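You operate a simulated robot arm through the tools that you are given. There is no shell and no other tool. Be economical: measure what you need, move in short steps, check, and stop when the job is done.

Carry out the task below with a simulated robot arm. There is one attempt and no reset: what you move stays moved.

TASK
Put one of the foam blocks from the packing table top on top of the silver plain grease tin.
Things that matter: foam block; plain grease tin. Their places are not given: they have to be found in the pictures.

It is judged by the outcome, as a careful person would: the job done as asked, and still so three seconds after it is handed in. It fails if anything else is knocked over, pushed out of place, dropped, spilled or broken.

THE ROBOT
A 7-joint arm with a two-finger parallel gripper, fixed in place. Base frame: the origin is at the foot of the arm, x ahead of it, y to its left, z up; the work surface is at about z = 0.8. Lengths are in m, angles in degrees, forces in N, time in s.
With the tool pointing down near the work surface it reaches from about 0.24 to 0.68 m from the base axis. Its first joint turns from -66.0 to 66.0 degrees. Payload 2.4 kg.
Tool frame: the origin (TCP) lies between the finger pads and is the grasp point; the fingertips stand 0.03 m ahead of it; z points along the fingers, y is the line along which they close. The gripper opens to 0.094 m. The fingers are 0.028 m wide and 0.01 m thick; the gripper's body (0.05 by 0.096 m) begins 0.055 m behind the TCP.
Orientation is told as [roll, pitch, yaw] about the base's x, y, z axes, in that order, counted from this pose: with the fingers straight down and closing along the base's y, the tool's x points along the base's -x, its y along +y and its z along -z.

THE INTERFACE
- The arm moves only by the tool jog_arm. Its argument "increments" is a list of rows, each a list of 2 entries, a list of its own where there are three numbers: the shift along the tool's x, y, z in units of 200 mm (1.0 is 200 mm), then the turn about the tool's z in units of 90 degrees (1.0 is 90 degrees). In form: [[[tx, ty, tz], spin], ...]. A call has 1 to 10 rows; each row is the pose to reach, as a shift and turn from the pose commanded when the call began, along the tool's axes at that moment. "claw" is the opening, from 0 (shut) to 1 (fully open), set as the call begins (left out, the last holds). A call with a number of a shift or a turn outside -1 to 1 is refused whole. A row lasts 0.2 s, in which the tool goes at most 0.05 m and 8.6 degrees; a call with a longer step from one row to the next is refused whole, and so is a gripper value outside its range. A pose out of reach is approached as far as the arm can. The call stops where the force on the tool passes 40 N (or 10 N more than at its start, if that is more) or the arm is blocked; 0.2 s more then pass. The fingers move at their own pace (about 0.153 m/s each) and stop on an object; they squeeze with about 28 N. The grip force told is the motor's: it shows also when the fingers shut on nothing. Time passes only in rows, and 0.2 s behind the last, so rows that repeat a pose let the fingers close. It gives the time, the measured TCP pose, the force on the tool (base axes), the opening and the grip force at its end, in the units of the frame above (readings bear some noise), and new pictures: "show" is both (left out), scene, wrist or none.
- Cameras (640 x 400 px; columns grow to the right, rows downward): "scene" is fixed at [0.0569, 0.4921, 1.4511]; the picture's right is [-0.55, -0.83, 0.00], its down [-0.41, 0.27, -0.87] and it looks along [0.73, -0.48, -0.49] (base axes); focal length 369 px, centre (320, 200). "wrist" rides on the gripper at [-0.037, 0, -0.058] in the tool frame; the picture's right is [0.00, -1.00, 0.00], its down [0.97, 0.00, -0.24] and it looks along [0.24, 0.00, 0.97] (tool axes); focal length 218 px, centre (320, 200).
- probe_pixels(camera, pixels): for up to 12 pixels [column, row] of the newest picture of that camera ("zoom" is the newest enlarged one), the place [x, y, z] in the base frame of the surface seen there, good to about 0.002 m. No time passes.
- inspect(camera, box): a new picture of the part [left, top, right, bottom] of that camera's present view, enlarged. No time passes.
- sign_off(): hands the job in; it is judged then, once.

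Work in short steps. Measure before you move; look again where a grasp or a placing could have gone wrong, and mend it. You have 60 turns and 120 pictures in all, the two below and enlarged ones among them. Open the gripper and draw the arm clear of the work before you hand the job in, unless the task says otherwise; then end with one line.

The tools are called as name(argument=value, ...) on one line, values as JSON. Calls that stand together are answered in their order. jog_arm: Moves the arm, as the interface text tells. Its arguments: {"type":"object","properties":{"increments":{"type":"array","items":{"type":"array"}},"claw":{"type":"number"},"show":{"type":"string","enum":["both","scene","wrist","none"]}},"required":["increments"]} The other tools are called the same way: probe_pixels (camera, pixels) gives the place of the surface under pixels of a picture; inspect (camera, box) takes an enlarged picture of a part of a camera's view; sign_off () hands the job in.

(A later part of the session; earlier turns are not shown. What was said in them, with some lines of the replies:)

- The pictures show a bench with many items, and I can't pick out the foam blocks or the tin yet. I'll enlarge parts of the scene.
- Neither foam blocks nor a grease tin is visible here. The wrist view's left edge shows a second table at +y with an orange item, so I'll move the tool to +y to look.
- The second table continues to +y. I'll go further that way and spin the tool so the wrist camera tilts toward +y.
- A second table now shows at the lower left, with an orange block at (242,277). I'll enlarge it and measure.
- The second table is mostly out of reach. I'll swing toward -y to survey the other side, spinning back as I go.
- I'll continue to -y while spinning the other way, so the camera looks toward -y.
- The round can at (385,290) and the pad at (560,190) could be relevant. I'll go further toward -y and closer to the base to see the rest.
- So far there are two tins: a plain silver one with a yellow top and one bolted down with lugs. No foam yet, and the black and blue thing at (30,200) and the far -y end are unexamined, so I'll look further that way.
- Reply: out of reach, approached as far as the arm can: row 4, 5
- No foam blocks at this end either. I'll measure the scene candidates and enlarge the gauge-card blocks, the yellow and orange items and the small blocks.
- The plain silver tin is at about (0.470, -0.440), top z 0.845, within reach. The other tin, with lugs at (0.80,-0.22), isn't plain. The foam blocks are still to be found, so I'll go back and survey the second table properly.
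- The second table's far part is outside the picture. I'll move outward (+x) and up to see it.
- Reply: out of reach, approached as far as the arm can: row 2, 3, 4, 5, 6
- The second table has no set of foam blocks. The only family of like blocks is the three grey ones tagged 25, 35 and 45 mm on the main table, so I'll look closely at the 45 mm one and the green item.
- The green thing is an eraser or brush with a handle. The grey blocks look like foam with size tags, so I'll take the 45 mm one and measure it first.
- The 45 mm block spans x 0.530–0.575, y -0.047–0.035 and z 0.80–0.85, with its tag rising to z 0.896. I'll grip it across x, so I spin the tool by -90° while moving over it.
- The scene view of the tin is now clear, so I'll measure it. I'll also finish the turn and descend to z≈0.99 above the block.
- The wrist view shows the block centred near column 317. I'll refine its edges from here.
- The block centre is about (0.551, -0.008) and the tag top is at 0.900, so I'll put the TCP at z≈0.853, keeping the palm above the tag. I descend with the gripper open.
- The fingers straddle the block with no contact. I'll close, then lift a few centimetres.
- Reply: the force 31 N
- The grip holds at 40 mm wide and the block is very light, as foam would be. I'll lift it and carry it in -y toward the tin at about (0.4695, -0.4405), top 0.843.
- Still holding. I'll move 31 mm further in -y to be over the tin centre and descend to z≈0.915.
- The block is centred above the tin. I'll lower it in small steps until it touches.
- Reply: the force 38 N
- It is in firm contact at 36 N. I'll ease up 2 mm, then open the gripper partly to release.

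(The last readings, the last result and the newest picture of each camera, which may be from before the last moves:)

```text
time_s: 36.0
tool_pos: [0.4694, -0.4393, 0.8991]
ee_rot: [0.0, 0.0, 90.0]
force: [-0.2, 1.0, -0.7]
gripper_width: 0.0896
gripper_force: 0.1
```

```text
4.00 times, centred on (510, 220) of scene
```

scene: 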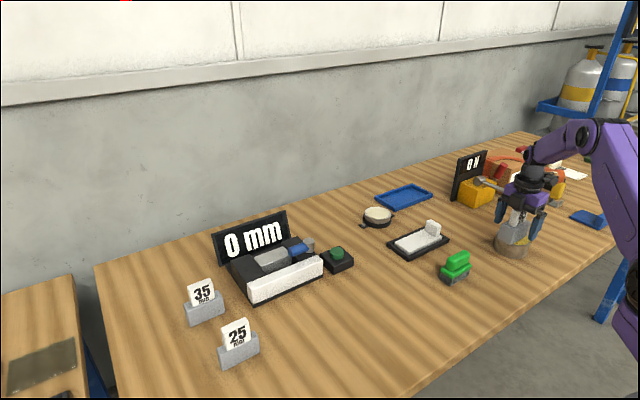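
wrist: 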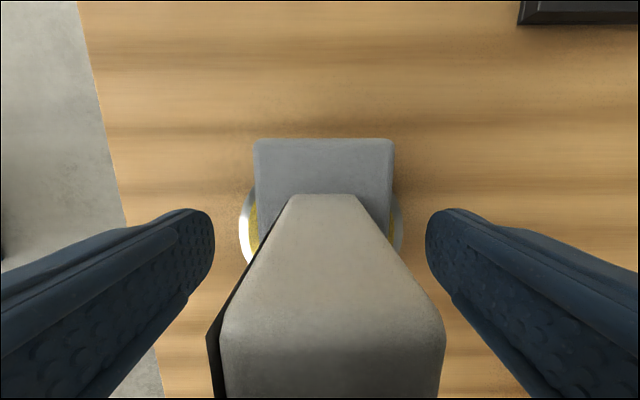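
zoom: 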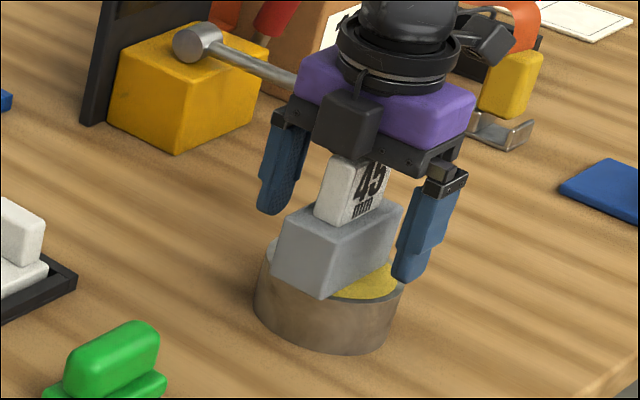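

The block rests on the tin and is released. I'll lift straight up, back off toward +y, and check.

jog_arm(increments=[[[0, 0, -0.1], 0], [[0, 0, -0.25], 0], [[0, 0, -0.45], 0], [[0, 0, -0.65], 0], [[0, 0, -0.85], 0], [[-0.2, 0.1, -1], 0], [[-0.4, 0.2, -1], 0], [[-0.6, 0.3, -1], 0], [[-0.8, 0.4, -1], 0], [[-1, 0.5, -1], 0]], show="both")

inspect(camera="scene", box=[450, 170, 570, 270])

```text
refused: row 6 steps farther than a row can; nothing moved
```

```text
4.00 times, centred on (510, 220) of scene
```

zoom: 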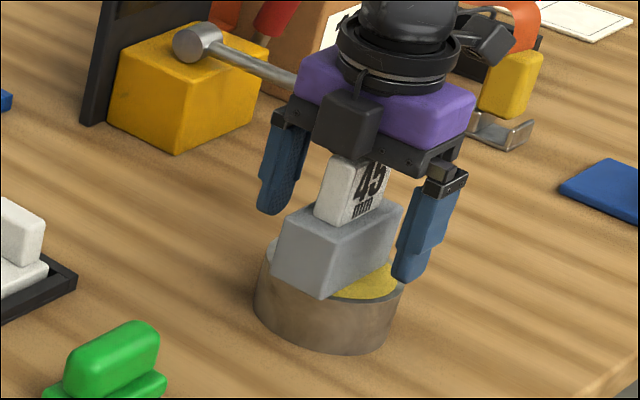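

One step was too long and the call was refused, so I retry with shorter ones.

jog_arm(increments=[[[0, 0, -0.1], 0], [[0, 0, -0.25], 0], [[0, 0, -0.45], 0], [[0, 0, -0.65], 0], [[0, 0, -0.85], 0], [[0, 0, -1], 0], [[-0.2, 0.1, -1], 0], [[-0.4, 0.2, -1], 0], [[-0.6, 0.3, -1], 0], [[-0.8, 0.4, -1], 0]], show="both")

inspect(camera="scene", box=[450, 170, 570, 270])

```text
time_s: 38.2
tool_pos: [0.3919, -0.2807, 1.0986]
ee_rot: [-0.1, 0.1, 89.9]
force: [-0.3, 0.3, 0.3]
gripper_width: 0.0893
gripper_force: 0.1
```

scene: 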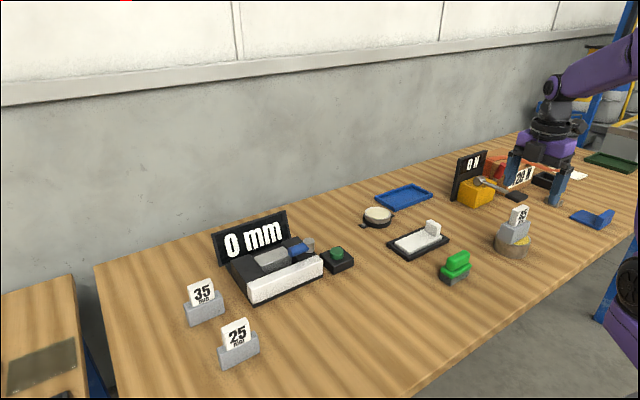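
wrist: 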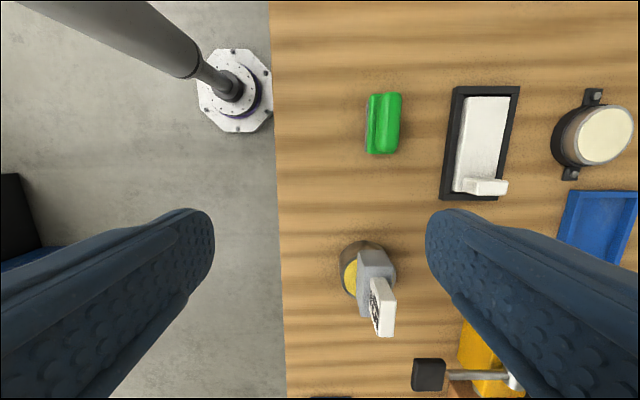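

```text
4.00 times, centred on (510, 220) of scene
```

zoom: 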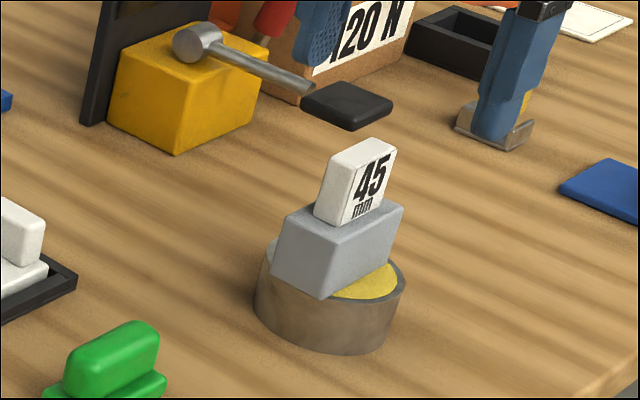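

The block stands upright on the tin and nothing else has been disturbed. I'll check how well it is centred.

probe_pixels(camera="zoom", pixels=[[290, 215], [335, 238], [398, 207], [320, 290], [275, 250], [385, 155], [395, 270], [402, 285], [330, 345], [360, 290]])

probe_pixels(camera="wrist", pixels=[[362, 252], [388, 252], [375, 256], [395, 275], [362, 310], [342, 270], [349, 290], [350, 270]])

```text
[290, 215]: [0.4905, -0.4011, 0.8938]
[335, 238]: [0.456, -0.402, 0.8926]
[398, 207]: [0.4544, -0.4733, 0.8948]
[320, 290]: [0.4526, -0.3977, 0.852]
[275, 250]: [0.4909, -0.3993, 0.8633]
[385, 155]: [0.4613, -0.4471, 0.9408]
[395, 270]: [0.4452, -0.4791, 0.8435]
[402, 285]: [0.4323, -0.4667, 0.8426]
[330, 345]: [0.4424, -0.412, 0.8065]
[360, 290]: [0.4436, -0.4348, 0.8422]
```

```text
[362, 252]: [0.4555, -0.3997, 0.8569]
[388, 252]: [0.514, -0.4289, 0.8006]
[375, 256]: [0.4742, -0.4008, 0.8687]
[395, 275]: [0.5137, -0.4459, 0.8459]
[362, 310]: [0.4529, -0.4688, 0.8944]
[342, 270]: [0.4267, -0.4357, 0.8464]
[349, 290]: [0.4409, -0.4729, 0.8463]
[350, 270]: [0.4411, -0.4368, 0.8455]
```

The block centre is about (0.472, -0.438) and the tin centre is (0.470, -0.440). The block is level and stable, and the arm is clear with the gripper open, so I'm handing in.

sign_off()

```text
The job is handed in.
```

I put the grey block tagged 45 mm on top of the plain silver tin; it sits level and centred to within a few millimetres. Nothing on the bench is labelled foam or grease tin: I took the three tagged grey blocks as the foam blocks, the bench in reach as the packing table, and the yellow-topped tin without lugs as the plain grease tin.
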